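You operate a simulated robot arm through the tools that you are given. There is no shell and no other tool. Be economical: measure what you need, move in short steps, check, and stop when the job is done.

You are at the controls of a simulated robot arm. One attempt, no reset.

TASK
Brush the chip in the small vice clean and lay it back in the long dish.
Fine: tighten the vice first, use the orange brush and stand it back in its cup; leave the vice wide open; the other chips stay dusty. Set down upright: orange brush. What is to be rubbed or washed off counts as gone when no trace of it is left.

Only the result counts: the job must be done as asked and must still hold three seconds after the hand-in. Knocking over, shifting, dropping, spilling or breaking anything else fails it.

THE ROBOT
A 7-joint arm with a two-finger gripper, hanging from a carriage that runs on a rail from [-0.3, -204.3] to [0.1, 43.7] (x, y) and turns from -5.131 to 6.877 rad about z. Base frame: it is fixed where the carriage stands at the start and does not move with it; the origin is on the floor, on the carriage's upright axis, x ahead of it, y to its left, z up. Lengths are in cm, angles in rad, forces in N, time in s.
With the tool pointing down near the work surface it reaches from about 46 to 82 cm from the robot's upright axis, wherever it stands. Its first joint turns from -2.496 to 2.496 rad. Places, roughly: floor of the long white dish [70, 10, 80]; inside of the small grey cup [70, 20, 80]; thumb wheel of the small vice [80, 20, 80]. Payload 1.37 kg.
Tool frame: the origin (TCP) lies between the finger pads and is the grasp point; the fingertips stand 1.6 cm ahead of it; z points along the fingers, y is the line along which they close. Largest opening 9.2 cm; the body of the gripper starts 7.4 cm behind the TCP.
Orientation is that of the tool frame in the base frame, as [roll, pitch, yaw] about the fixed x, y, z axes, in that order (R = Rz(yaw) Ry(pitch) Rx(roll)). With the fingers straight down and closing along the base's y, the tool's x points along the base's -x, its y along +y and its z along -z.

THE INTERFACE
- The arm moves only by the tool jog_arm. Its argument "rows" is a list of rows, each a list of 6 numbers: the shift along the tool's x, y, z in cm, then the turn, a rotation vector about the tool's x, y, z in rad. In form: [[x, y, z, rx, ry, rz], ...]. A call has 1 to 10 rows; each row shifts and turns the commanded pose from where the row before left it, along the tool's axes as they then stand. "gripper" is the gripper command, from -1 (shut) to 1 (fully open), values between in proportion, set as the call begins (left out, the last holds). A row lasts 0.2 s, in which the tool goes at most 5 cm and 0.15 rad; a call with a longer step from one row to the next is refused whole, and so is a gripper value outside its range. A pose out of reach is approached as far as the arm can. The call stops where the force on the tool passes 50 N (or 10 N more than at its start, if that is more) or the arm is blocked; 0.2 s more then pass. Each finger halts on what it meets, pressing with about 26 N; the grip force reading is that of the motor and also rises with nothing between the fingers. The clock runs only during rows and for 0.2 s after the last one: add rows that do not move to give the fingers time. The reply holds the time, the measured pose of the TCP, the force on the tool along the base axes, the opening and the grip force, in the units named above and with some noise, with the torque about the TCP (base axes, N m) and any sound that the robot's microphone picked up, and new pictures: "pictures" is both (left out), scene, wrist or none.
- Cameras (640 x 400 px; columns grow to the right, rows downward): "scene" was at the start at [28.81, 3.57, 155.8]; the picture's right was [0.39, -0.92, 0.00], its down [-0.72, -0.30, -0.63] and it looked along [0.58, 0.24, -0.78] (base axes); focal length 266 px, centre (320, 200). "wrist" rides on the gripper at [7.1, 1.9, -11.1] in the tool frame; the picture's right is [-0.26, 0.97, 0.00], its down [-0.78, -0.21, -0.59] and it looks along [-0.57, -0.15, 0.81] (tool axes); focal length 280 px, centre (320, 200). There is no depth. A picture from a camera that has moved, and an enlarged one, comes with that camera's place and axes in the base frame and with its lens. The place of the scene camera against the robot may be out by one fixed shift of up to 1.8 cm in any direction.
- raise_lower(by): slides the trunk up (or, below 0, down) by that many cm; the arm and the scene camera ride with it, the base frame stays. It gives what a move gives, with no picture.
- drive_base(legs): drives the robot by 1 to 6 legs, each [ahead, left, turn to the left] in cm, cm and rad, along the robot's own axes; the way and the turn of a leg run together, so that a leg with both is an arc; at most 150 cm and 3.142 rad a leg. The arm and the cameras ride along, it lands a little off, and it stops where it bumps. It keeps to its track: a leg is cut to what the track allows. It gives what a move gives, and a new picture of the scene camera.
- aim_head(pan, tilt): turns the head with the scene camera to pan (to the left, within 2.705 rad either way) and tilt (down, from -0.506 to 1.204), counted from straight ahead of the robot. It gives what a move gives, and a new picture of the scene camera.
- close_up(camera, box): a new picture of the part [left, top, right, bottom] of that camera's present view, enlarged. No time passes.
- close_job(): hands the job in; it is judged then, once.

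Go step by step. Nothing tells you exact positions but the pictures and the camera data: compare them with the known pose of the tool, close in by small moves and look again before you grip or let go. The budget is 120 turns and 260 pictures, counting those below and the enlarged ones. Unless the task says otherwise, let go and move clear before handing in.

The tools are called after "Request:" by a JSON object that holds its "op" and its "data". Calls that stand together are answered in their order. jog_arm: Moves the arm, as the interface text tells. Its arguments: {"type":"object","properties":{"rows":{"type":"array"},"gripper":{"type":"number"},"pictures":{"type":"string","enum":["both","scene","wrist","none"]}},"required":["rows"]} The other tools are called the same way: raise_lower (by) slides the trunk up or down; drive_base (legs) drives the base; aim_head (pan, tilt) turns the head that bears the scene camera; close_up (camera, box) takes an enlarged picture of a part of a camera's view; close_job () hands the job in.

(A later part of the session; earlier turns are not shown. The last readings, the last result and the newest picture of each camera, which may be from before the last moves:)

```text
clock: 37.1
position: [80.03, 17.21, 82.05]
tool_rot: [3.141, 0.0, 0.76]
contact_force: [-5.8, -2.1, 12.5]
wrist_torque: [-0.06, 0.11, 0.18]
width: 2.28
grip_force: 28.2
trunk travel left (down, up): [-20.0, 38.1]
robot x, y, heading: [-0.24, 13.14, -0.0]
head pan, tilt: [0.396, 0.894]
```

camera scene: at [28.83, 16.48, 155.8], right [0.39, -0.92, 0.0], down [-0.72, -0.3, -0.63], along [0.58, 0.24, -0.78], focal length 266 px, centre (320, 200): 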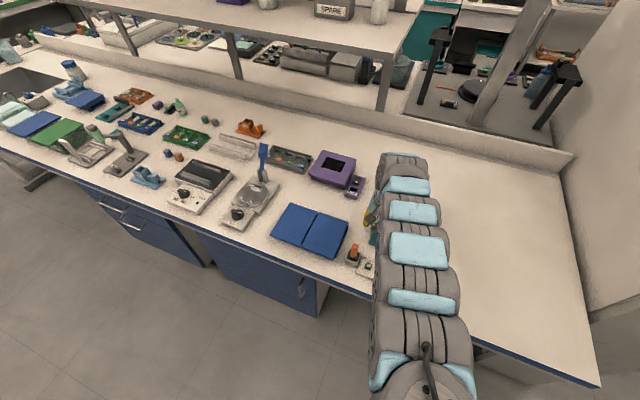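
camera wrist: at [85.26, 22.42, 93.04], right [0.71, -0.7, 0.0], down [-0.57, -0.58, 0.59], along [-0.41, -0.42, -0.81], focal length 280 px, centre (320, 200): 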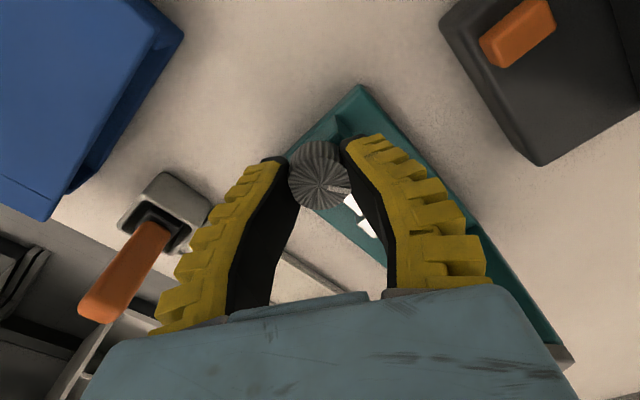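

Torque stays at about 0.18 both ways, so it acts like a soft spring. I'll ease the grip gradually so the knob settles rather than springs.

Request:
{"op": "jog_arm", "data": {"rows": [[0, 0, 0, 0, 0, 0], [0, 0, 0, 0, 0, 0]], "gripper": -0.65, "pictures": "none"}}

Request:
{"op": "jog_arm", "data": {"rows": [[0, 0, 0, 0, 0, 0], [0, 0, 0, 0, 0, 0]], "gripper": -0.57, "pictures": "none"}}

Request:
{"op": "close_up", "data": {"camera": "wrist", "box": [220, 60, 480, 260]}}

```text
clock: 37.7
position: [79.97, 17.23, 82.04]
tool_rot: [-3.141, 0.0, 0.76]
contact_force: [-5.4, -1.6, 13.0]
wrist_torque: [-0.07, 0.12, 0.17]
width: 2.3
grip_force: 27.9
trunk travel left (down, up): [-20.0, 38.1]
robot x, y, heading: [-0.12, 12.77, -0.0]
head pan, tilt: [0.396, 0.894]
```

```text
clock: 38.3
position: [80.06, 17.23, 81.96]
tool_rot: [3.141, 0.001, 0.758]
contact_force: [-5.3, -2.3, 12.9]
wrist_torque: [0.0, -0.03, 0.2]
width: 2.3
grip_force: 28.3
trunk travel left (down, up): [-20.0, 38.1]
robot x, y, heading: [0.18, 12.82, 0.004]
head pan, tilt: [0.396, 0.894]
```

```text
2.00 times, centred on (350, 160) of wrist
camera zoom: at [86.58, 20.69, 93.04], right [0.47, -0.88, 0.0], down [-0.71, -0.38, 0.59], along [-0.52, -0.28, -0.81], focal length 561 px, centre (260, 280)
```

zoom: 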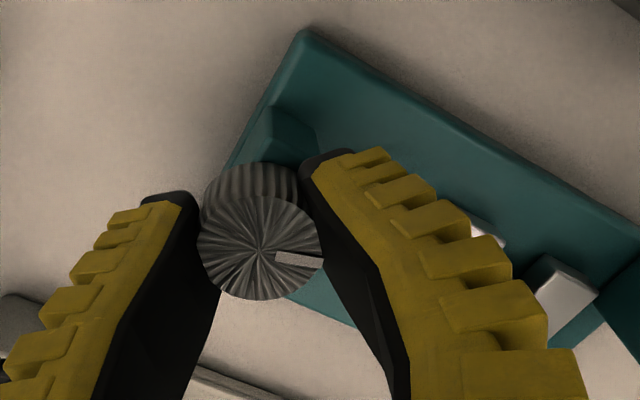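

Grip is still full; easing in finer steps.

Request:
{"op": "jog_arm", "data": {"rows": [[0, 0, 0, 0, 0, 0], [0, 0, 0, 0, 0, 0]], "gripper": -0.54, "pictures": "none"}}

Request:
{"op": "jog_arm", "data": {"rows": [[0, 0, 0, 0, 0, 0], [0, 0, 0, 0, 0, 0]], "gripper": -0.51, "pictures": "none"}}

Request:
{"op": "jog_arm", "data": {"rows": [[0, 0, 0, 0, 0, 0], [0, 0, 0, 0, 0, 0]], "gripper": -0.48, "pictures": "none"}}

Request:
{"op": "close_up", "data": {"camera": "wrist", "box": [220, 60, 480, 260]}}

```text
clock: 38.9
position: [80.01, 17.12, 82.0]
tool_rot: [3.141, 0.002, 0.759]
contact_force: [-4.9, -2.8, 12.5]
wrist_torque: [-0.1, 0.06, 0.17]
width: 2.3
grip_force: 28.2
trunk travel left (down, up): [-20.0, 38.1]
robot x, y, heading: [0.38, 13.08, 0.007]
head pan, tilt: [0.396, 0.894]
```

```text
clock: 39.5
position: [80.08, 17.21, 81.94]
tool_rot: [3.141, 0.0, 0.758]
contact_force: [3.5, -1.3, -0.2]
wrist_torque: [-0.14, 0.09, 0.04]
width: 2.39
grip_force: 28.0
trunk travel left (down, up): [-20.0, 38.1]
robot x, y, heading: [0.06, 12.98, -0.0]
head pan, tilt: [0.396, 0.894]
```

```text
clock: 40.1
position: [80.03, 17.23, 81.98]
tool_rot: [3.14, -0.002, 0.757]
contact_force: [1.5, 0.3, 0.0]
wrist_torque: [-0.01, -0.01, 0.05]
width: 2.78
grip_force: 2.6
trunk travel left (down, up): [-20.0, 38.1]
robot x, y, heading: [0.07, 13.02, -0.007]
head pan, tilt: [0.396, 0.894]
```

```text
2.00 times, centred on (350, 160) of wrist
camera zoom: at [86.55, 20.72, 93.01], right [0.47, -0.88, 0.0], down [-0.71, -0.38, 0.59], along [-0.52, -0.28, -0.81], focal length 561 px, centre (260, 280)
```

zoom: 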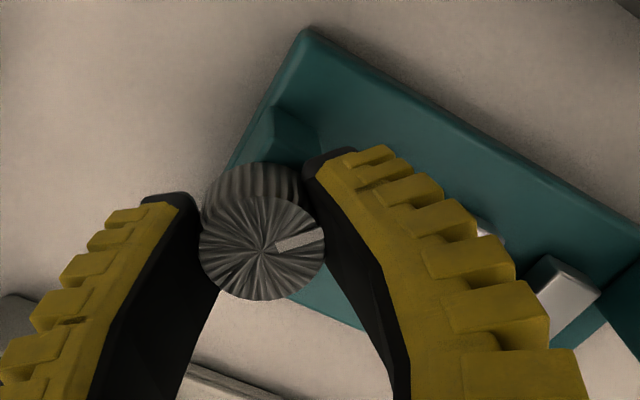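

The knob eased back only about 0.4 rad instead of flying off. Opening fully and lifting to inspect.

Request:
{"op": "jog_arm", "data": {"rows": [[0, 0, 0, 0, 0, 0], [0, 0, 0, 0, 0, 0]], "gripper": -0.44, "pictures": "none"}}

Request:
{"op": "close_up", "data": {"camera": "wrist", "box": [220, 60, 480, 260]}}

Request:
{"op": "jog_arm", "data": {"rows": [[0, 0, 0, 0, 0, 0], [0, 0, 0, 0, 0, 0], [0, 0, -2.5, 0, 0, 0], [0, 0, -4, 0, 0, -0.15], [0, 0, -4, 0, 0, -0.15], [0, 0, 0, 0, 0, -0.15], [0, 0, 0, 0, 0, -0.15], [0, 0, 0, 0, 0, -0.15], [0, 0, 0, 0, 0, -0.15], [0, 0, 0, 0, 0, -0.15]], "gripper": 0.09, "pictures": "none"}}

Request:
{"op": "close_up", "data": {"camera": "wrist", "box": [220, 60, 460, 260]}}

```text
clock: 40.7
position: [79.94, 17.22, 81.84]
tool_rot: [-3.141, 0.001, 0.758]
contact_force: [-0.5, 0.5, -0.3]
wrist_torque: [-0.01, -0.01, 0.01]
width: 2.94
grip_force: 2.9
trunk travel left (down, up): [-20.0, 38.1]
robot x, y, heading: [0.14, 13.02, 0.002]
head pan, tilt: [0.396, 0.894]
```

```text
2.00 times, centred on (350, 160) of wrist
camera zoom: at [86.55, 20.74, 93.02], right [0.47, -0.88, 0.0], down [-0.71, -0.38, 0.59], along [-0.52, -0.28, -0.81], focal length 561 px, centre (260, 280)
```

zoom: 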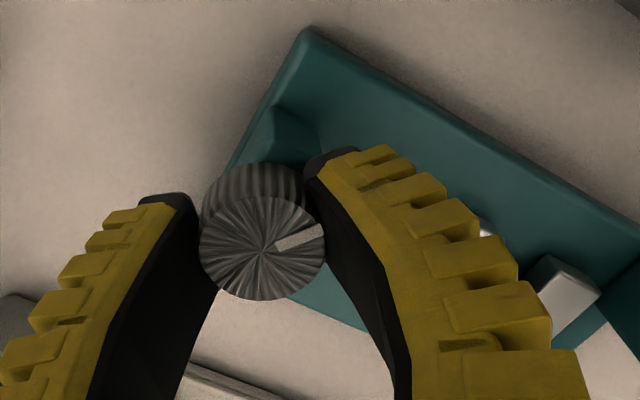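

```text
clock: 42.9
position: [80.04, 17.29, 92.33]
tool_rot: [3.141, 0.0, 1.812]
contact_force: [-0.2, 0.0, 0.3]
wrist_torque: [0.01, 0.0, -0.01]
width: 5.3
grip_force: 2.6
trunk travel left (down, up): [-20.0, 38.1]
robot x, y, heading: [0.2, 12.93, -0.004]
head pan, tilt: [0.396, 0.894]
```

```text
2.00 times, centred on (340, 160) of wrist
camera zoom: at [80.24, 24.56, 103.46], right [1.0, -0.02, 0.0], down [-0.02, -0.81, 0.59], along [-0.01, -0.59, -0.81], focal length 561 px, centre (280, 280)
```

zoom: 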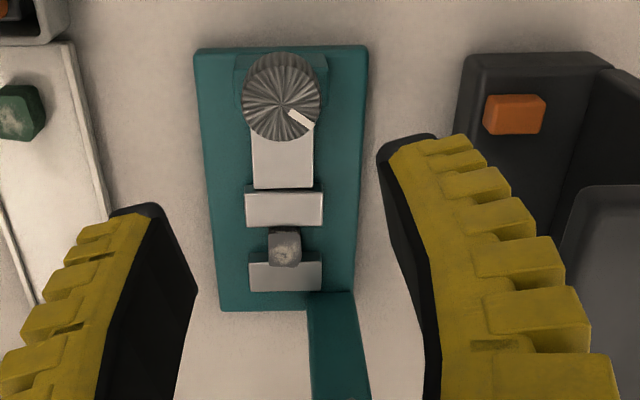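

The wheel stayed put after release, about 1.9 rad tighter than at the start. I'll look closely at the jaws from the original viewing side.

Request:
{"op": "jog_arm", "data": {"rows": [[0, 0, 0, 0, 0, -0.15], [0, 0, 0, 0, 0, -0.15], [0, 0, 0, 0, 0, -0.15], [0, 0, 0, 0, 0, -0.15], [0, 0, 0, 0, 0, -0.15], [0, 0, 0, 0, 0, -0.15], [0, 0, 0, 0, 0, -0.15], [0, 0, 0, 0, 0, -0.15], [0, 0, 0, 0, 0, -0.13], [0, 0, 0, 0, 0, 0]], "pictures": "none"}}

Request:
{"op": "close_up", "data": {"camera": "wrist", "box": [160, 40, 360, 165]}}

```text
clock: 45.1
position: [79.98, 17.25, 92.49]
tool_rot: [3.141, -0.001, 3.139]
contact_force: [0.1, 0.8, -0.1]
wrist_torque: [-0.02, 0.0, 0.05]
width: 5.3
grip_force: 2.3
trunk travel left (down, up): [-20.0, 38.1]
robot x, y, heading: [-0.12, 12.89, -0.004]
head pan, tilt: [0.396, 0.894]
```

```text
3.20 times, centred on (260, 102) of wrist
camera zoom: at [73.0, 19.13, 103.53], right [0.26, 0.96, 0.0], down [0.78, -0.21, 0.59], along [0.57, -0.15, -0.81], focal length 897 px, centre (512, 512)
```

zoom: 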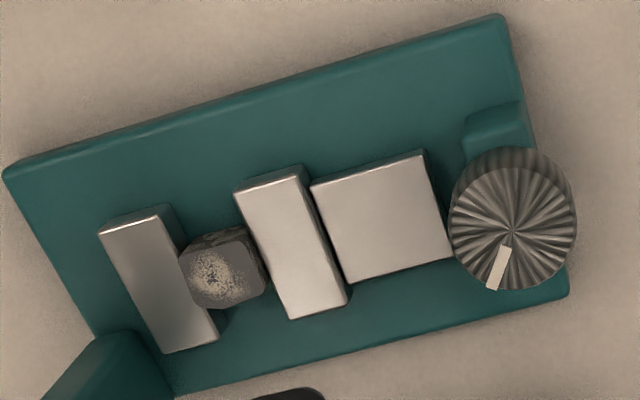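

The chip looks touched but slightly skewed and likely only lightly held. I'll regrip at an angle where the camera sees the jaws during the final turn and finish with a gentle release.

Request:
{"op": "jog_arm", "data": {"rows": [[0, 0, 0, 0, 0, 0.15], [0, 0, 0, 0, 0, 0.15], [0, 0, 0, 0, 0, 0.15], [0, 0, 0, 0, 0, 0.15], [0, 0, 0, 0, 0, 0.15], [0, 0, 0, 0, 0, 0.15], [0, 0, 0, 0, 0, 0.15], [0, 0, 0, 0, 0, 0.15], [0, 0, 0, 0, 0, 0.15], [0, 0, 0, 0, 0, 0.15]], "pictures": "none"}}

Request:
{"op": "jog_arm", "data": {"rows": [[0, 0, 2, 0, 0, 0.15], [0, 0, 2, 0, 0, 0.15], [0, 0, 2, 0, 0, 0.15], [0, 0, 2, 0, 0, 0.15], [0, 0, 2, 0, 0, 0.15], [0, 0, 0.5, 0, 0, 0.15], [0, 0, 0, 0, 0, 0]], "pictures": "none"}}

Request:
{"op": "jog_arm", "data": {"rows": [[0, 0, 0, 0, 0, 0], [0, 0, 0, 0, 0, 0], [0, 0, 0, 0, 0, 0], [0, 0, 0, 0, 0, 0]], "gripper": -1, "pictures": "none"}}

Request:
{"op": "close_up", "data": {"camera": "wrist", "box": [240, 60, 500, 260]}}

```text
clock: 47.3
position: [79.95, 17.18, 92.41]
tool_rot: [3.141, -0.003, 1.637]
contact_force: [1.1, -0.5, 0.2]
wrist_torque: [-0.01, -0.01, -0.01]
width: 5.31
grip_force: 2.3
trunk travel left (down, up): [-20.0, 38.1]
robot x, y, heading: [0.17, 13.23, 0.001]
head pan, tilt: [0.396, 0.894]
```

```text
clock: 48.9
position: [79.99, 17.32, 82.0]
tool_rot: [-3.14, -0.002, 0.738]
contact_force: [0.3, -0.6, 0.3]
wrist_torque: [-0.02, 0.0, 0.01]
width: 5.3
grip_force: 2.2
trunk travel left (down, up): [-20.0, 38.1]
robot x, y, heading: [-0.15, 12.84, 0.001]
head pan, tilt: [0.396, 0.894]
```

```text
clock: 49.9
position: [80.2, 17.19, 82.01]
tool_rot: [-3.141, 0.0, 0.741]
contact_force: [-2.1, -2.2, 7.6]
wrist_torque: [-0.02, 0.0, 0.03]
width: 2.41
grip_force: 28.3
trunk travel left (down, up): [-20.0, 38.1]
robot x, y, heading: [-0.05, 12.84, 0.001]
head pan, tilt: [0.396, 0.894]
```

```text
2.00 times, centred on (370, 160) of wrist
camera zoom: at [86.63, 20.57, 93.02], right [0.46, -0.89, 0.0], down [-0.72, -0.37, 0.59], along [-0.52, -0.27, -0.81], focal length 561 px, centre (220, 280)
```

zoom: 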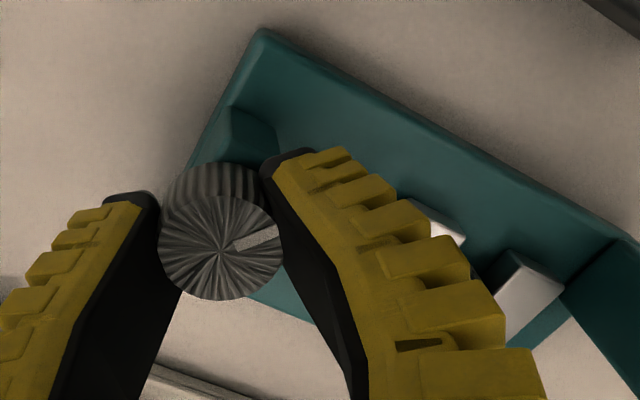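

Gripped again; turning clockwise in small steps while reading torque.

Request:
{"op": "jog_arm", "data": {"rows": [[0, 0, 0, 0, 0, 0.1], [0, 0, 0, 0, 0, 0.05], [0, 0, 0, 0, 0, 0]], "pictures": "none"}}

Request:
{"op": "jog_arm", "data": {"rows": [[0, 0, 0, 0, 0, 0.1], [0, 0, 0, 0, 0, 0.05], [0, 0, 0, 0, 0, 0]], "pictures": "none"}}

Request:
{"op": "jog_arm", "data": {"rows": [[0, 0, 0, 0, 0, 0.1], [0, 0, 0, 0, 0, 0.05], [0, 0, 0, 0, 0, 0]], "pictures": "none"}}

Request:
{"op": "close_up", "data": {"camera": "wrist", "box": [240, 60, 500, 260]}}

```text
clock: 50.7
position: [80.05, 17.2, 81.93]
tool_rot: [-3.141, 0.001, 0.59]
contact_force: [-2.9, -2.1, 9.1]
wrist_torque: [-0.07, 0.11, 0.05]
width: 2.42
grip_force: 28.2
trunk travel left (down, up): [-20.0, 38.1]
robot x, y, heading: [-0.2, 12.49, -0.0]
head pan, tilt: [0.396, 0.894]
```

```text
clock: 51.5
position: [80.05, 17.13, 82.1]
tool_rot: [3.14, 0.0, 0.44]
contact_force: [-3.2, -2.1, 7.2]
wrist_torque: [-0.05, 0.13, 0.02]
width: 2.4
grip_force: 27.8
trunk travel left (down, up): [-20.0, 38.1]
robot x, y, heading: [-0.04, 12.94, -0.0]
head pan, tilt: [0.396, 0.894]
```

```text
clock: 52.3
position: [80.02, 17.26, 81.95]
tool_rot: [3.141, 0.0, 0.29]
contact_force: [-3.9, -1.9, 7.2]
wrist_torque: [-0.01, -0.03, 0.08]
width: 2.35
grip_force: 28.0
trunk travel left (down, up): [-20.0, 38.1]
robot x, y, heading: [0.17, 12.82, 0.002]
head pan, tilt: [0.396, 0.894]
```

```text
2.00 times, centred on (370, 160) of wrist
camera zoom: at [87.45, 17.39, 93.03], right [0.02, -1.0, 0.0], down [-0.81, -0.02, 0.59], along [-0.59, -0.01, -0.81], focal length 561 px, centre (220, 280)
```

zoom: 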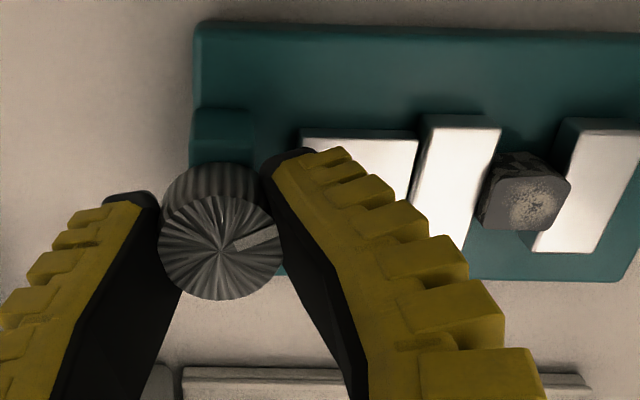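

Torque is just rising (0.08), contact is beginning. I'll add a touch more, then ease the grip off slowly.

Request:
{"op": "jog_arm", "data": {"rows": [[0, 0, 0, 0, 0, 0.06], [0, 0, 0, 0, 0, 0], [0, 0, 0, 0, 0, 0]], "gripper": -0.54, "pictures": "none"}}

Request:
{"op": "jog_arm", "data": {"rows": [[0, 0, 0, 0, 0, 0], [0, 0, 0, 0, 0, 0]], "gripper": -0.52, "pictures": "none"}}

Request:
{"op": "jog_arm", "data": {"rows": [[0, 0, 0, 0, 0, 0], [0, 0, 0, 0, 0, 0]], "gripper": -0.505, "pictures": "none"}}

Request:
{"op": "close_up", "data": {"camera": "wrist", "box": [240, 60, 500, 260]}}

```text
clock: 53.1
position: [80.0, 17.13, 81.96]
tool_rot: [3.142, -0.002, 0.23]
contact_force: [-14.0, -2.3, 22.9]
wrist_torque: [-0.06, 0.14, 0.13]
width: 2.36
grip_force: 28.0
trunk travel left (down, up): [-20.0, 38.1]
robot x, y, heading: [-0.39, 13.01, -0.002]
head pan, tilt: [0.396, 0.894]
```

```text
clock: 53.7
position: [80.1, 17.3, 81.99]
tool_rot: [-3.141, 0.0, 0.231]
contact_force: [-15.7, -2.5, 26.0]
wrist_torque: [-0.06, 0.11, 0.08]
width: 2.37
grip_force: 27.9
trunk travel left (down, up): [-20.0, 38.1]
robot x, y, heading: [0.36, 12.83, 0.002]
head pan, tilt: [0.396, 0.894]
```

```text
clock: 54.3
position: [80.03, 17.29, 81.82]
tool_rot: [-3.141, 0.001, 0.228]
contact_force: [3.1, -2.2, -4.9]
wrist_torque: [-0.03, 0.15, 0.05]
width: 2.52
grip_force: 28.1
trunk travel left (down, up): [-20.0, 38.1]
robot x, y, heading: [-0.07, 12.89, 0.0]
head pan, tilt: [0.396, 0.894]
```

```text
2.00 times, centred on (370, 160) of wrist
camera zoom: at [87.46, 16.97, 92.87], right [-0.03, -1.0, 0.0], down [-0.81, 0.03, 0.59], along [-0.59, 0.02, -0.81], focal length 561 px, centre (220, 280)
```

zoom: 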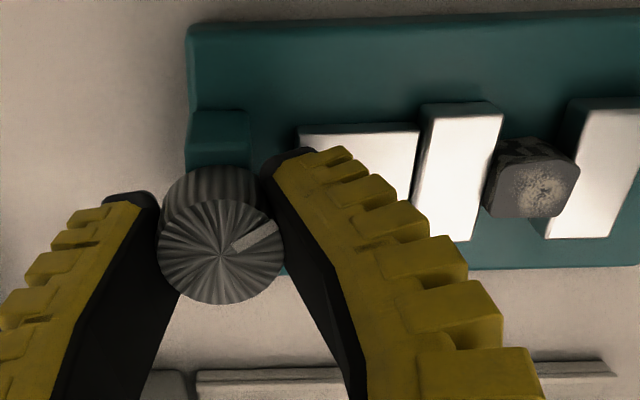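

It's settling gently. Easing further.

Request:
{"op": "jog_arm", "data": {"rows": [[0, 0, 0, 0, 0, 0], [0, 0, 0, 0, 0, 0]], "gripper": -0.49, "pictures": "none"}}

Request:
{"op": "jog_arm", "data": {"rows": [[0, 0, 0, 0, 0, 0], [0, 0, 0, 0, 0, 0]], "gripper": -0.46, "pictures": "none"}}

Request:
{"op": "jog_arm", "data": {"rows": [[0, 0, 0, 0, 0, 0], [0, 0, 0, 0, 0, 0]], "gripper": 0.0, "pictures": "none"}}

Request:
{"op": "close_up", "data": {"camera": "wrist", "box": [240, 60, 500, 260]}}

```text
clock: 54.9
position: [80.11, 17.23, 82.08]
tool_rot: [3.141, 0.001, 0.23]
contact_force: [-0.4, -1.0, 1.1]
wrist_torque: [-0.01, 0.0, -0.01]
width: 2.84
grip_force: 4.1
trunk travel left (down, up): [-20.0, 38.1]
robot x, y, heading: [-0.04, 12.67, 0.0]
head pan, tilt: [0.396, 0.894]
```

```text
clock: 55.5
position: [80.02, 17.26, 81.89]
tool_rot: [3.141, 0.001, 0.231]
contact_force: [0.7, -0.6, 0.0]
wrist_torque: [-0.01, 0.04, 0.02]
width: 2.91
grip_force: 3.2
trunk travel left (down, up): [-20.0, 38.1]
robot x, y, heading: [0.3, 13.02, -0.002]
head pan, tilt: [0.396, 0.894]
```

```text
clock: 56.1
position: [80.08, 17.33, 81.83]
tool_rot: [-3.141, 0.0, 0.23]
contact_force: [0.1, 0.4, -0.4]
wrist_torque: [-0.01, -0.01, 0.03]
width: 4.9
grip_force: 2.1
trunk travel left (down, up): [-20.0, 38.1]
robot x, y, heading: [0.11, 12.48, -0.0]
head pan, tilt: [0.396, 0.894]
```

```text
2.00 times, centred on (370, 160) of wrist
camera zoom: at [87.46, 17.01, 92.95], right [-0.03, -1.0, 0.0], down [-0.81, 0.03, 0.59], along [-0.59, 0.02, -0.81], focal length 561 px, centre (220, 280)
```

zoom: 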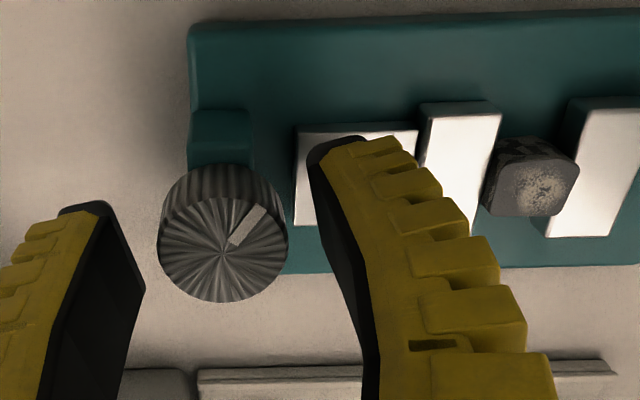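

The wheel settles again at the same angle (about -40°), which must be where the jaws meet the chip; twist beyond that is just springy wind-up. A closer look at the chip and jaws.

Request:
{"op": "close_up", "data": {"camera": "wrist", "box": [400, 90, 520, 190]}}

```text
4.00 times, centred on (460, 140) of wrist
camera zoom: at [87.46, 17.01, 92.95], right [-0.03, -1.0, 0.0], down [-0.81, 0.03, 0.59], along [-0.59, 0.02, -0.81], focal length 1122 px, centre (-240, 440)
```

zoom: 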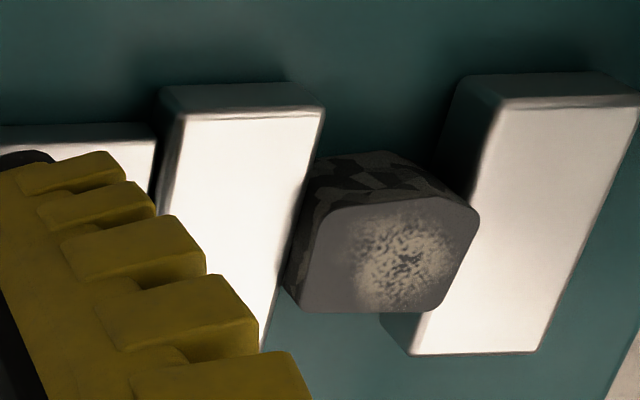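

The chip is flush between the jaws and protrudes above them. Now the brush: lifting and rotating back towards it.

Request:
{"op": "jog_arm", "data": {"rows": [[0, 0, -4, 0, 0, 0], [0, 0, -4, 0, 0, -0.15], [0, 0, -4, 0, 0, -0.15], [0, 0, -4, 0, 0, -0.15], [0, 0, 0, 0, 0, -0.15], [0, 0, 0, 0, 0, -0.15], [0, 0, 0, 0, 0, -0.15], [0, 0, 0, 0, 0, -0.15], [0, 0, 0, 0, 0, -0.15], [0, 0, 0, 0, 0, -0.14]], "pictures": "none"}}

Request:
{"op": "jog_arm", "data": {"rows": [[0, 0, 0, 0, 0, -0.15], [0, 0, 0, 0, 0, -0.15], [0, 0, 0, 0, 0, -0.15], [0, 0, 0, 0, 0, -0.15], [0, 0, 0, 0, 0, -0.15], [0, 0, 0, 0, 0, -0.15], [0, 0, 0, 0, 0, -0.15], [0, 0, 0, 0, 0, -0.15], [0, 0, 0, 0, 0, -0.15], [0, 0, 0, 0, 0, -0.15]], "pictures": "none"}}

```text
clock: 58.3
position: [79.9, 17.23, 97.94]
tool_rot: [3.141, -0.001, 1.571]
contact_force: [-0.1, 0.4, 0.6]
wrist_torque: [0.0, -0.01, -0.05]
width: 4.91
grip_force: 2.0
trunk travel left (down, up): [-20.0, 38.1]
robot x, y, heading: [0.24, 12.71, -0.002]
head pan, tilt: [0.396, 0.894]
```

```text
clock: 60.5
position: [79.97, 17.36, 97.96]
tool_rot: [-3.141, 0.002, 3.07]
contact_force: [0.4, -1.3, 0.2]
wrist_torque: [0.04, -0.01, 0.0]
width: 4.93
grip_force: 2.2
trunk travel left (down, up): [-20.0, 38.1]
robot x, y, heading: [-0.29, 12.98, -0.003]
head pan, tilt: [0.396, 0.894]
```

Sliding back towards the robot to look at cup and brush.

Request:
{"op": "jog_arm", "data": {"rows": [[4, 0.9, 0, 0, 0, -0.07], [4.5, 0.9, 0, 0, 0, 0], [4.5, 0.9, 0, 0, 0, 0], [4.5, 0.9, 0, 0, 0, 0], [0, 0, 0, 0, 0, 0]], "pictures": "wrist"}}

Request:
{"op": "close_up", "data": {"camera": "wrist", "box": [180, 60, 420, 260]}}

```text
clock: 61.7
position: [73.84, 18.83, 97.89]
tool_rot: [-3.14, 0.0, 3.139]
contact_force: [-0.3, -0.1, 0.6]
wrist_torque: [0.01, 0.02, -0.01]
width: 4.88
grip_force: 1.9
out of reach, approached as far as the arm can: row 2, 3, 4
trunk travel left (down, up): [-20.0, 38.1]
robot x, y, heading: [0.11, 13.12, 0.001]
head pan, tilt: [0.396, 0.894]
camera wrist: at [66.79, 20.86, 108.99], right [0.26, 0.96, 0.0], down [0.78, -0.21, 0.59], along [0.57, -0.16, -0.81], focal length 280 px, centre (320, 200)
```

wrist: 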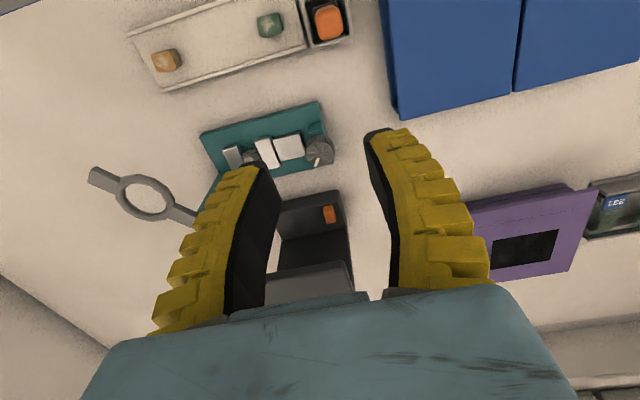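

```text
2.00 times, centred on (300, 160) of wrist
camera zoom: at [66.79, 20.86, 108.99], right [0.26, 0.96, 0.0], down [0.78, -0.21, 0.59], along [0.57, -0.16, -0.81], focal length 561 px, centre (360, 280)
```

zoom: 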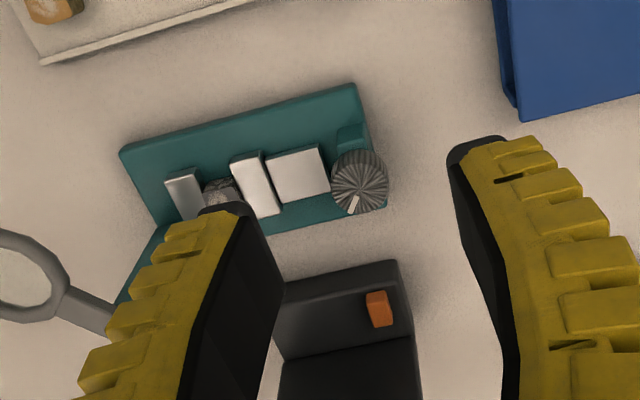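

Reach is limited at this height, so I'll raise the trunk 12 cm and then come down closer in.

Request:
{"op": "raise_lower", "data": {"by": 12}}

Request:
{"op": "jog_arm", "data": {"rows": [[1, 0.4, 3.5, 0, 0, 0], [2, 0.4, 3.5, 0, 0, 0], [3, 0.4, 3, 0, 0, 0], [3, 0.4, 2, 0, 0, 0], [3, 0.4, 0, 0, 0, 0], [0, 0, 0, 0, 0, 0]], "pictures": "wrist"}}

```text
clock: 63.2
position: [73.77, 18.86, 109.97]
tool_rot: [3.141, 0.002, 3.139]
contact_force: [-0.3, 0.5, -0.8]
wrist_torque: [-0.01, 0.0, -0.01]
width: 4.93
grip_force: 2.1
trunk travel left (down, up): [-32.0, 26.1]
robot x, y, heading: [0.05, 12.6, 0.003]
head pan, tilt: [0.396, 0.894]
```

```text
clock: 64.6
position: [64.91, 22.01, 95.8]
tool_rot: [3.137, 0.003, 3.138]
contact_force: [0.4, -0.3, -1.0]
wrist_torque: [0.02, 0.02, 0.0]
width: 4.91
grip_force: 1.9
out of reach, approached as far as the arm can: row 1, 2, 3, 4, 5
trunk travel left (down, up): [-32.0, 26.1]
robot x, y, heading: [0.47, 13.12, 0.002]
head pan, tilt: [0.396, 0.894]
camera wrist: at [57.92, 23.91, 106.97], right [0.27, 0.96, 0.0], down [0.78, -0.22, 0.59], along [0.57, -0.15, -0.81], focal length 280 px, centre (320, 200)
```

wrist: 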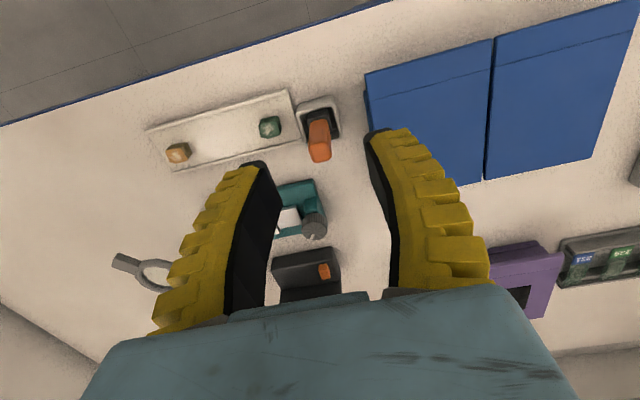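

Request:
{"op": "close_up", "data": {"camera": "wrist", "box": [240, 70, 400, 190]}}

```text
3.33 times, centred on (320, 130) of wrist
camera zoom: at [57.92, 23.91, 106.97], right [0.27, 0.96, 0.0], down [0.78, -0.22, 0.59], along [0.57, -0.15, -0.81], focal length 935 px, centre (320, 433)
```

zoom: 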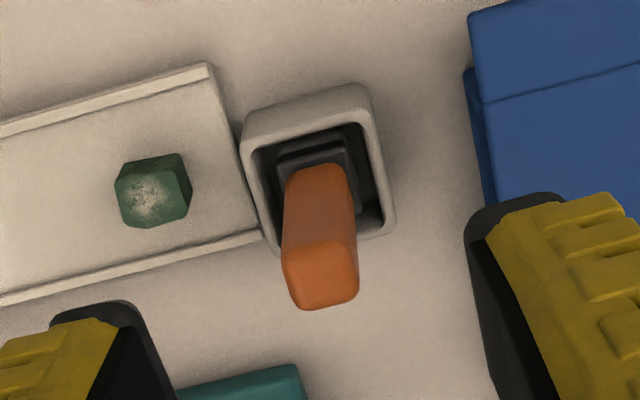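

Handle top triangulates to about [68.7, 21.0, 85.3], roughly 1.9 cm wide. Centring above it first.

Request:
{"op": "jog_arm", "data": {"rows": [[-1.9, -0.5, 0, 0, 0, 0], [-1.9, -0.5, 0, 0, 0, 0], [0, 0, 3, 0, 0, 0], [0, 0, 0, 0, 0, 0]], "pictures": "wrist"}}

```text
clock: 65.6
position: [68.79, 21.11, 92.95]
tool_rot: [-3.141, 0.001, 3.137]
contact_force: [-0.2, 0.0, -0.3]
wrist_torque: [0.01, -0.02, 0.0]
width: 4.91
grip_force: 1.7
trunk travel left (down, up): [-32.0, 26.1]
robot x, y, heading: [-0.26, 12.98, 0.0]
head pan, tilt: [0.396, 0.894]
camera wrist: at [61.75, 23.03, 103.93], right [0.26, 0.96, 0.0], down [0.78, -0.21, 0.59], along [0.57, -0.16, -0.81], focal length 280 px, centre (320, 200)
```

wrist: 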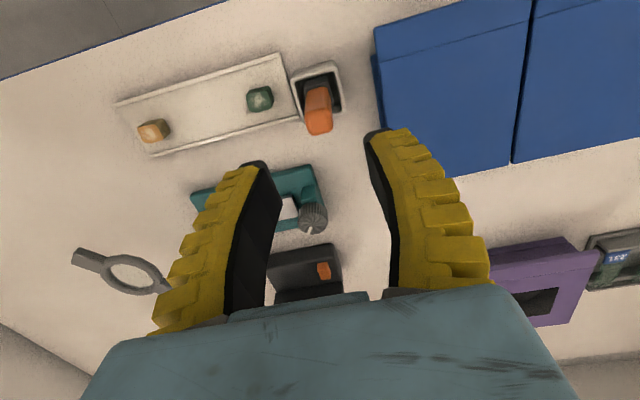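

Well centred. Descending to grip the upper handle.

Request:
{"op": "jog_arm", "data": {"rows": [[0.1, 0, 3, 0, 0, 0], [0, 0, 3, 0, 0, 0], [0, 0, 1.5, 0, 0, 0], [0, 0, 0, 0, 0, 0]], "pictures": "none"}}

Request:
{"op": "close_up", "data": {"camera": "wrist", "box": [200, 70, 440, 270]}}

```text
clock: 66.6
position: [68.5, 21.01, 85.41]
tool_rot: [-3.14, 0.001, 3.139]
contact_force: [0.4, -0.6, 0.8]
wrist_torque: [-0.04, 0.01, 0.01]
width: 4.89
grip_force: 2.3
trunk travel left (down, up): [-32.0, 26.1]
robot x, y, heading: [0.2, 12.96, -0.0]
head pan, tilt: [0.396, 0.894]
```

```text
2.00 times, centred on (320, 170) of wrist
camera zoom: at [61.56, 23.04, 96.39], right [0.26, 0.96, 0.0], down [0.78, -0.21, 0.59], along [0.57, -0.16, -0.81], focal length 561 px, centre (320, 260)
```

zoom: 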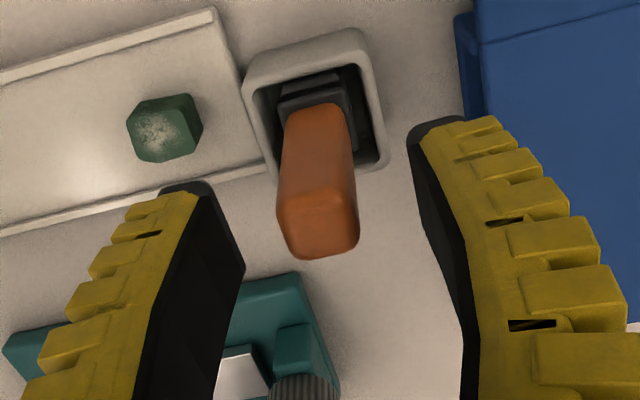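

Consistent. Lowering a bit further and closing on the handle.

Request:
{"op": "jog_arm", "data": {"rows": [[0, 0.05, 1.7, 0, 0, 0], [0, 0, 0, 0, 0, 0]], "pictures": "none"}}

Request:
{"op": "jog_arm", "data": {"rows": [[0, 0, 0, 0, 0, 0], [0, 0, 0, 0, 0, 0], [0, 0, 0, 0, 0, 0]], "gripper": -1, "pictures": "none"}}

Request:
{"op": "close_up", "data": {"camera": "wrist", "box": [200, 70, 440, 270]}}

```text
clock: 67.2
position: [68.54, 21.07, 83.64]
tool_rot: [3.141, 0.0, 3.139]
contact_force: [0.4, -0.3, 0.7]
wrist_torque: [0.04, -0.02, 0.03]
width: 4.89
grip_force: 2.7
trunk travel left (down, up): [-32.0, 26.1]
robot x, y, heading: [0.15, 12.69, 0.005]
head pan, tilt: [0.396, 0.894]
```

```text
clock: 68.0
position: [68.55, 21.22, 83.85]
tool_rot: [3.14, 0.002, 3.14]
contact_force: [-3.8, -1.7, 10.8]
wrist_torque: [0.01, 0.23, 0.0]
width: 1.23
grip_force: 26.0
trunk travel left (down, up): [-32.0, 26.1]
robot x, y, heading: [-0.14, 13.08, -0.002]
head pan, tilt: [0.396, 0.894]
```

```text
2.00 times, centred on (320, 170) of wrist
camera zoom: at [61.61, 23.04, 94.71], right [0.26, 0.96, 0.0], down [0.78, -0.21, 0.59], along [0.57, -0.16, -0.81], focal length 561 px, centre (320, 260)
```

zoom: 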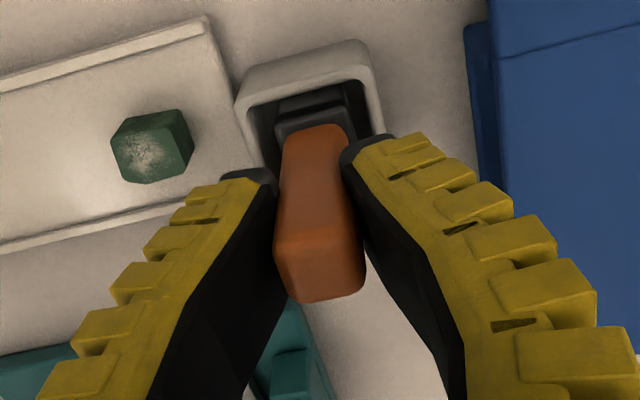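

Brush gripped (seated at commanded TCP ≈[68.5, 21.07, 83.7]). Lifting straight up and looking.

Request:
{"op": "jog_arm", "data": {"rows": [[0, 0, -2, 0, 0, 0], [0, 0, -3, 0, 0, 0], [0, 0, -3, 0, 0, 0], [0, 0, -2, 0, 0, 0], [0, 0, 0, 0, 0, 0]]}}

Request:
{"op": "close_up", "data": {"camera": "scene", "box": [300, 180, 440, 290]}}

```text
clock: 69.2
position: [68.57, 21.15, 93.77]
tool_rot: [3.14, -0.001, 3.137]
contact_force: [0.0, 0.2, 0.3]
wrist_torque: [0.02, -0.04, -0.01]
width: 0.88
grip_force: 26.6
trunk travel left (down, up): [-32.0, 26.1]
robot x, y, heading: [-0.07, 12.77, -0.002]
head pan, tilt: [0.396, 0.894]
camera scene: at [28.83, 16.48, 167.8], right [0.39, -0.92, 0.0], down [-0.72, -0.3, -0.63], along [0.58, 0.24, -0.78], focal length 266 px, centre (320, 200)
camera wrist: at [61.57, 23.07, 104.78], right [0.26, 0.96, 0.0], down [0.78, -0.21, 0.59], along [0.57, -0.15, -0.81], focal length 280 px, centre (320, 200)
```

scene: 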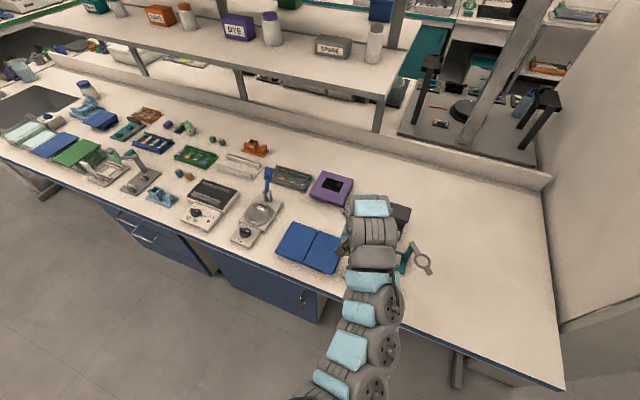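
wrist: 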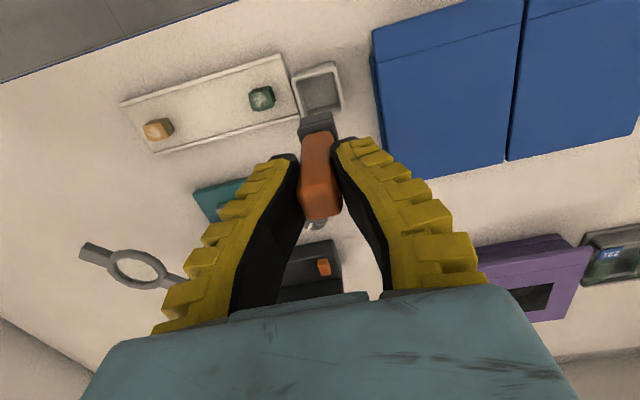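

```text
3.64 times, centred on (370, 235) of scene
camera zoom: at [28.83, 16.48, 167.8], right [0.39, -0.92, 0.0], down [-0.72, -0.3, -0.63], along [0.58, 0.24, -0.78], focal length 966 px, centre (138, 73)
```

zoom: 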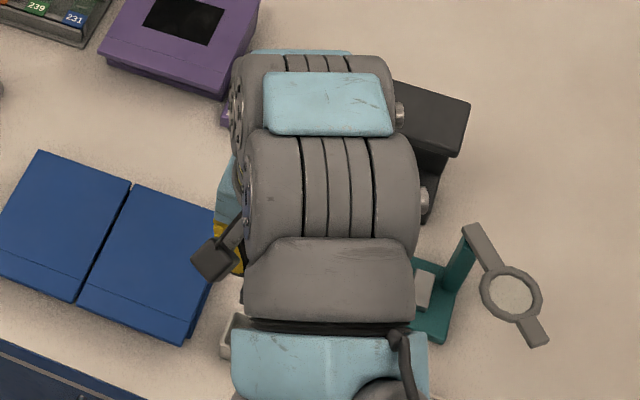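

Request:
{"op": "close_up", "data": {"camera": "wrist", "box": [240, 50, 400, 230]}}

```text
2.22 times, centred on (320, 140) of wrist
camera zoom: at [61.57, 23.07, 104.78], right [0.26, 0.96, 0.0], down [0.78, -0.21, 0.59], along [0.57, -0.15, -0.81], focal length 623 px, centre (320, 333)
```

zoom: 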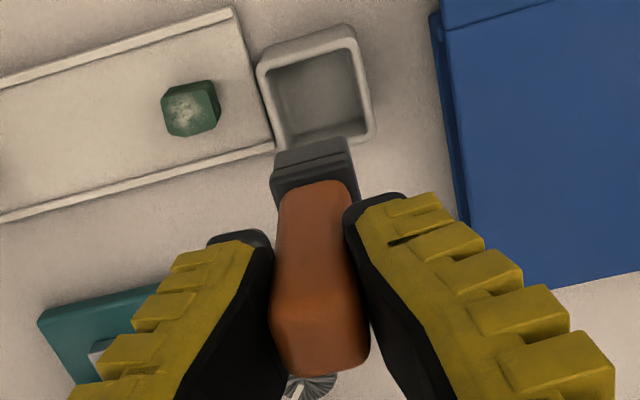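

Brush held; its tip is about 6.9 cm below the TCP (tip width ~2.5 cm along y). Carrying it over the chip at about [80, 8.75].

Request:
{"op": "jog_arm", "data": {"rows": [[-2.3, -2.47, 0, 0, 0, 0], [-2.3, -2.47, 0, 0, 0, 0], [-2.3, -2.47, 0, 0, 0, 0], [-2.3, -2.47, 0, 0, 0, 0], [-2.3, -2.47, 0, 0, 0, 0], [0, 0, 0, 0, 0, 0]], "pictures": "wrist"}}

Request:
{"op": "close_up", "data": {"camera": "wrist", "box": [220, 50, 420, 230]}}

```text
clock: 70.6
position: [80.27, 8.73, 93.56]
tool_rot: [3.14, 0.0, 3.14]
contact_force: [0.4, -0.9, -0.2]
wrist_torque: [0.03, 0.0, 0.0]
width: 0.88
grip_force: 25.9
trunk travel left (down, up): [-32.0, 26.1]
robot x, y, heading: [-0.06, 12.8, -0.0]
head pan, tilt: [0.396, 0.894]
camera wrist: at [73.16, 10.66, 104.6], right [0.26, 0.96, 0.0], down [0.78, -0.21, 0.59], along [0.57, -0.16, -0.81], focal length 280 px, centre (320, 200)
```

wrist: 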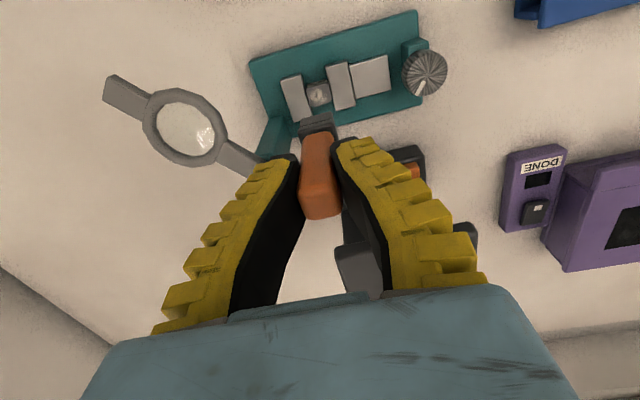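

```text
2.22 times, centred on (320, 140) of wrist
camera zoom: at [73.16, 10.66, 104.6], right [0.26, 0.96, 0.0], down [0.78, -0.21, 0.59], along [0.57, -0.16, -0.81], focal length 623 px, centre (320, 333)
```

zoom: 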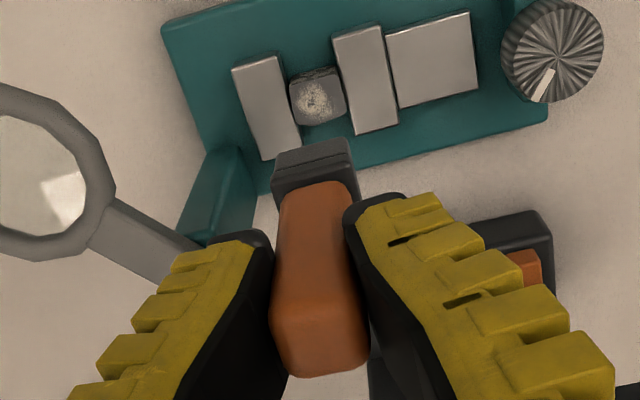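

Clear of the loupe post. Lowering to just above the chip.

Request:
{"op": "jog_arm", "data": {"rows": [[0.1, 0, 2.5, 0, 0, 0], [0, 0, 2.5, 0, 0, 0], [0, 0, 1.0, 0, 0, 0], [0, 0, 0, 0, 0, 0]], "pictures": "none"}}

Request:
{"op": "close_up", "data": {"camera": "wrist", "box": [240, 60, 400, 200]}}

```text
clock: 71.6
position: [79.95, 8.72, 87.62]
tool_rot: [-3.14, -0.001, 3.137]
contact_force: [0.5, -0.4, -0.4]
wrist_torque: [0.0, -0.04, -0.01]
width: 0.88
grip_force: 25.3
trunk travel left (down, up): [-32.0, 26.1]
robot x, y, heading: [0.28, 12.89, -0.005]
head pan, tilt: [0.396, 0.894]
```

```text
2.86 times, centred on (320, 130) of wrist
camera zoom: at [72.94, 10.68, 98.67], right [0.26, 0.96, 0.0], down [0.78, -0.21, 0.59], along [0.57, -0.16, -0.81], focal length 801 px, centre (320, 400)
```

zoom: 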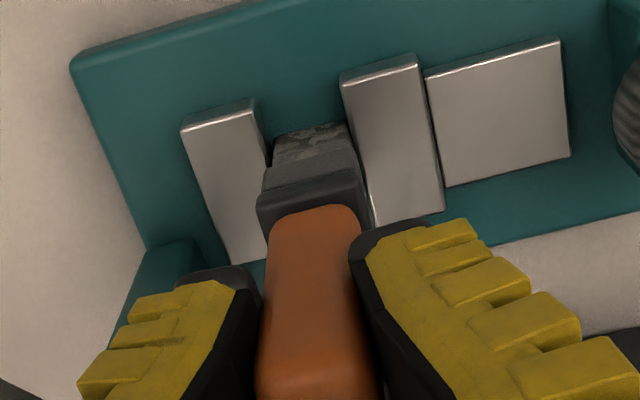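

The brush is right above the chip. Lowering in small steps until a light touch.

Request:
{"op": "jog_arm", "data": {"rows": [[0, 0, 0.3, 0, 0, 0], [0, 0, 0.3, 0, 0, 0], [0, 0, 0, 0, 0, 0]], "pictures": "none"}}

Request:
{"op": "jog_arm", "data": {"rows": [[0, 0, 0.3, 0, 0, 0], [0, 0, 0, 0, 0, 0]], "pictures": "none"}}

Request:
{"op": "jog_arm", "data": {"rows": [[0, 0, 0.3, 0, 0, 0], [0, 0, 0, 0, 0, 0]], "pictures": "none"}}

Request:
{"op": "close_up", "data": {"camera": "wrist", "box": [240, 60, 400, 200]}}

```text
clock: 72.4
position: [80.04, 8.72, 87.12]
tool_rot: [3.14, 0.0, 3.139]
contact_force: [0.5, -0.4, -0.6]
wrist_torque: [0.01, -0.03, 0.01]
width: 0.87
grip_force: 26.4
trunk travel left (down, up): [-32.0, 26.1]
robot x, y, heading: [-0.21, 13.06, -0.005]
head pan, tilt: [0.396, 0.894]
```

```text
clock: 73.0
position: [80.06, 8.71, 86.75]
tool_rot: [-3.141, 0.0, 3.139]
contact_force: [0.3, -0.3, 0.1]
wrist_torque: [-0.01, 0.0, 0.02]
width: 0.89
grip_force: 25.6
trunk travel left (down, up): [-32.0, 26.1]
robot x, y, heading: [0.23, 13.21, 0.003]
head pan, tilt: [0.396, 0.894]
```

```text
clock: 73.6
position: [79.97, 8.62, 86.48]
tool_rot: [3.14, 0.001, 3.138]
contact_force: [0.0, -0.4, 0.1]
wrist_torque: [0.03, 0.02, -0.01]
width: 0.88
grip_force: 25.9
trunk travel left (down, up): [-32.0, 26.1]
robot x, y, heading: [0.42, 12.59, -0.003]
head pan, tilt: [0.396, 0.894]
```

```text
2.86 times, centred on (320, 130) of wrist
camera zoom: at [72.99, 10.62, 97.51], right [0.27, 0.96, 0.0], down [0.78, -0.21, 0.59], along [0.57, -0.16, -0.81], focal length 801 px, centre (320, 400)
```

zoom: 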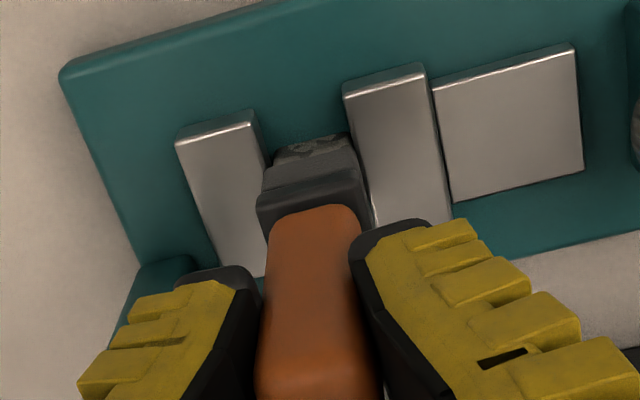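

Request:
{"op": "jog_arm", "data": {"rows": [[0, 0, 0.25, 0, 0, 0], [0, 0, 0, 0, 0, 0]], "pictures": "none"}}

Request:
{"op": "jog_arm", "data": {"rows": [[0, 0, 0.25, 0, 0, 0], [0, 0, 0, 0, 0, 0]], "pictures": "none"}}

Request:
{"op": "jog_arm", "data": {"rows": [[0, 0, 0.25, 0, 0, 0], [0, 0, 0, 0, 0, 0]], "pictures": "none"}}

Request:
{"op": "close_up", "data": {"camera": "wrist", "box": [240, 60, 400, 200]}}

```text
clock: 74.2
position: [79.97, 8.66, 86.24]
tool_rot: [-3.141, -0.002, 3.138]
contact_force: [-0.4, -1.0, -0.1]
wrist_torque: [0.0, -0.01, 0.03]
width: 0.87
grip_force: 25.8
trunk travel left (down, up): [-32.0, 26.1]
robot x, y, heading: [0.08, 12.79, 0.002]
head pan, tilt: [0.396, 0.894]
```

```text
clock: 74.8
position: [79.97, 8.7, 86.12]
tool_rot: [-3.141, 0.002, 3.139]
contact_force: [-0.4, 0.9, 7.1]
wrist_torque: [0.02, 0.05, 0.0]
width: 1.1
grip_force: 26.2
trunk travel left (down, up): [-32.0, 26.1]
robot x, y, heading: [0.4, 12.5, 0.001]
head pan, tilt: [0.396, 0.894]
```

```text
clock: 75.4
position: [80.09, 8.71, 86.06]
tool_rot: [3.141, 0.003, 3.138]
contact_force: [-0.2, 0.2, 14.4]
wrist_torque: [0.05, 0.07, -0.02]
width: 1.43
grip_force: 25.5
trunk travel left (down, up): [-32.0, 26.1]
robot x, y, heading: [-0.01, 12.54, 0.001]
head pan, tilt: [0.396, 0.894]
```

```text
2.86 times, centred on (320, 130) of wrist
camera zoom: at [72.97, 10.63, 96.97], right [0.26, 0.96, 0.0], down [0.78, -0.21, 0.59], along [0.57, -0.16, -0.81], focal length 801 px, centre (320, 400)
```

zoom: 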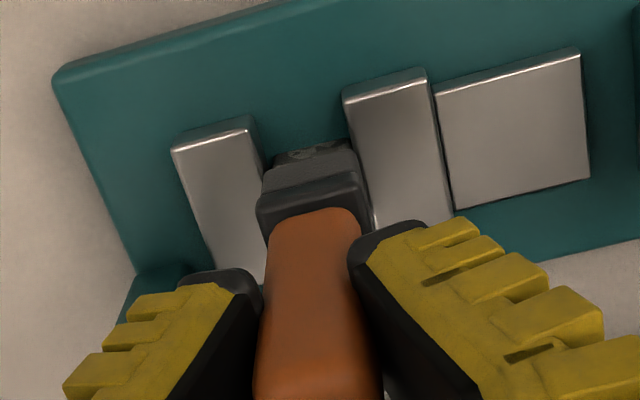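

Contact found; backing off to a light press, then short strokes along y (across the jaws, where the chip is supported).

Request:
{"op": "jog_arm", "data": {"rows": [[0, 0, -0.25, 0, 0, 0], [0, 0.5, 0, 0, 0, 0], [0, -0.5, 0, 0, 0, 0], [0, -0.5, 0, 0, 0, 0], [0, 0.5, 0, 0, 0, 0], [0, 0.5, 0, 0, 0, 0], [0, -0.5, 0, 0, 0, 0], [0, -0.5, 0, 0, 0, 0], [0, 0.5, 0, 0, 0, 0], [0, 0, 0, 0, 0, 0]], "pictures": "none"}}

Request:
{"op": "jog_arm", "data": {"rows": [[0, 0, -1, 0, 0, 0], [0, 0, -2, 0, 0, 0], [4, 0, -2, 0, 0, 0], [0, 0, 0, 0, 0, 0]], "pictures": "wrist"}}

Request:
{"op": "close_up", "data": {"camera": "wrist", "box": [220, 60, 420, 200]}}

```text
clock: 77.6
position: [79.92, 8.76, 86.15]
tool_rot: [-3.141, 0.001, 3.139]
contact_force: [0.7, 0.0, 5.2]
wrist_torque: [0.01, -0.06, 0.02]
width: 1.06
grip_force: 26.2
trunk travel left (down, up): [-32.0, 26.1]
robot x, y, heading: [-0.05, 13.14, -0.001]
head pan, tilt: [0.396, 0.894]
```

```text
clock: 78.6
position: [76.3, 8.8, 91.12]
tool_rot: [-3.141, 0.002, 3.139]
contact_force: [1.5, 0.2, 1.0]
wrist_torque: [0.05, 0.14, 0.0]
width: 0.88
grip_force: 26.2
trunk travel left (down, up): [-32.0, 26.1]
robot x, y, heading: [-0.05, 13.06, 0.001]
head pan, tilt: [0.396, 0.894]
camera wrist: at [69.26, 10.67, 102.15], right [0.26, 0.96, 0.0], down [0.78, -0.21, 0.59], along [0.57, -0.16, -0.81], focal length 280 px, centre (320, 200)
```

wrist: 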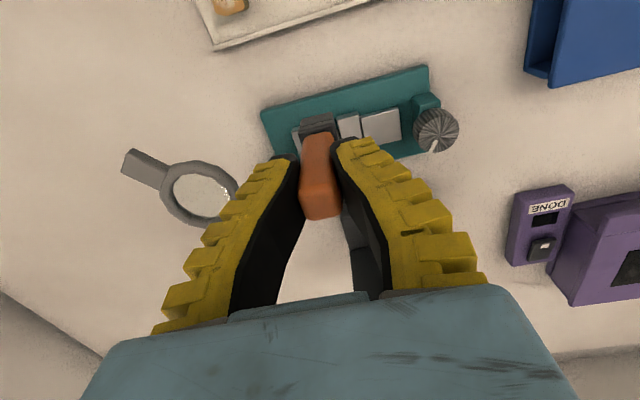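

```text
2.86 times, centred on (320, 130) of wrist
camera zoom: at [69.26, 10.67, 102.15], right [0.26, 0.96, 0.0], down [0.78, -0.21, 0.59], along [0.57, -0.16, -0.81], focal length 801 px, centre (320, 400)
```

zoom: 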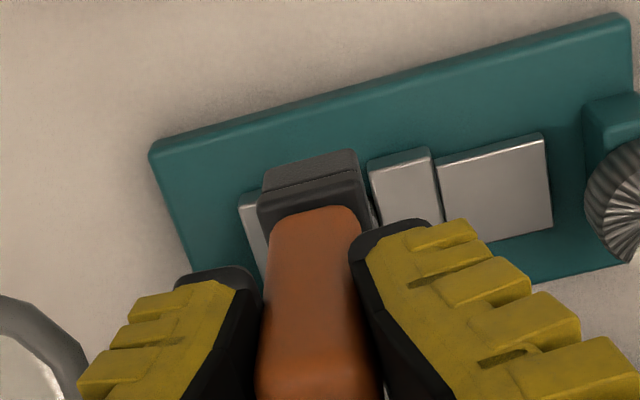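

The brush hides the chip here; moving forward and up to see it.

Request:
{"op": "jog_arm", "data": {"rows": [[-4.5, 0, -2.4, 0, 0, 0], [0, 0, 0, 0, 0, 0]], "pictures": "none"}}

Request:
{"op": "close_up", "data": {"camera": "wrist", "box": [260, 60, 380, 150]}}

```text
refused: row 1 steps farther than a row can; nothing moved
```

```text
4.44 times, centred on (320, 105) of wrist
camera zoom: at [69.26, 10.67, 102.15], right [0.26, 0.96, 0.0], down [0.78, -0.21, 0.59], along [0.57, -0.16, -0.81], focal length 1246 px, centre (320, 622)
```

zoom: 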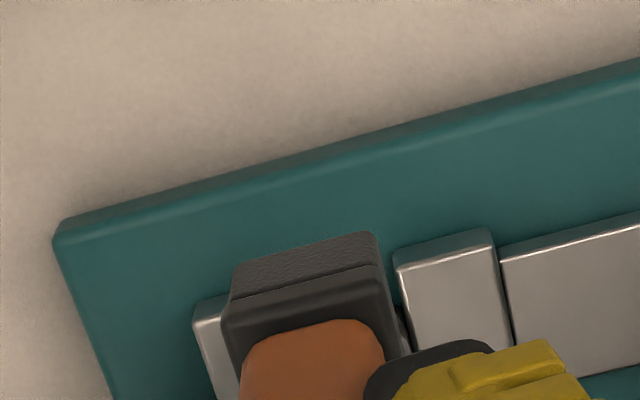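

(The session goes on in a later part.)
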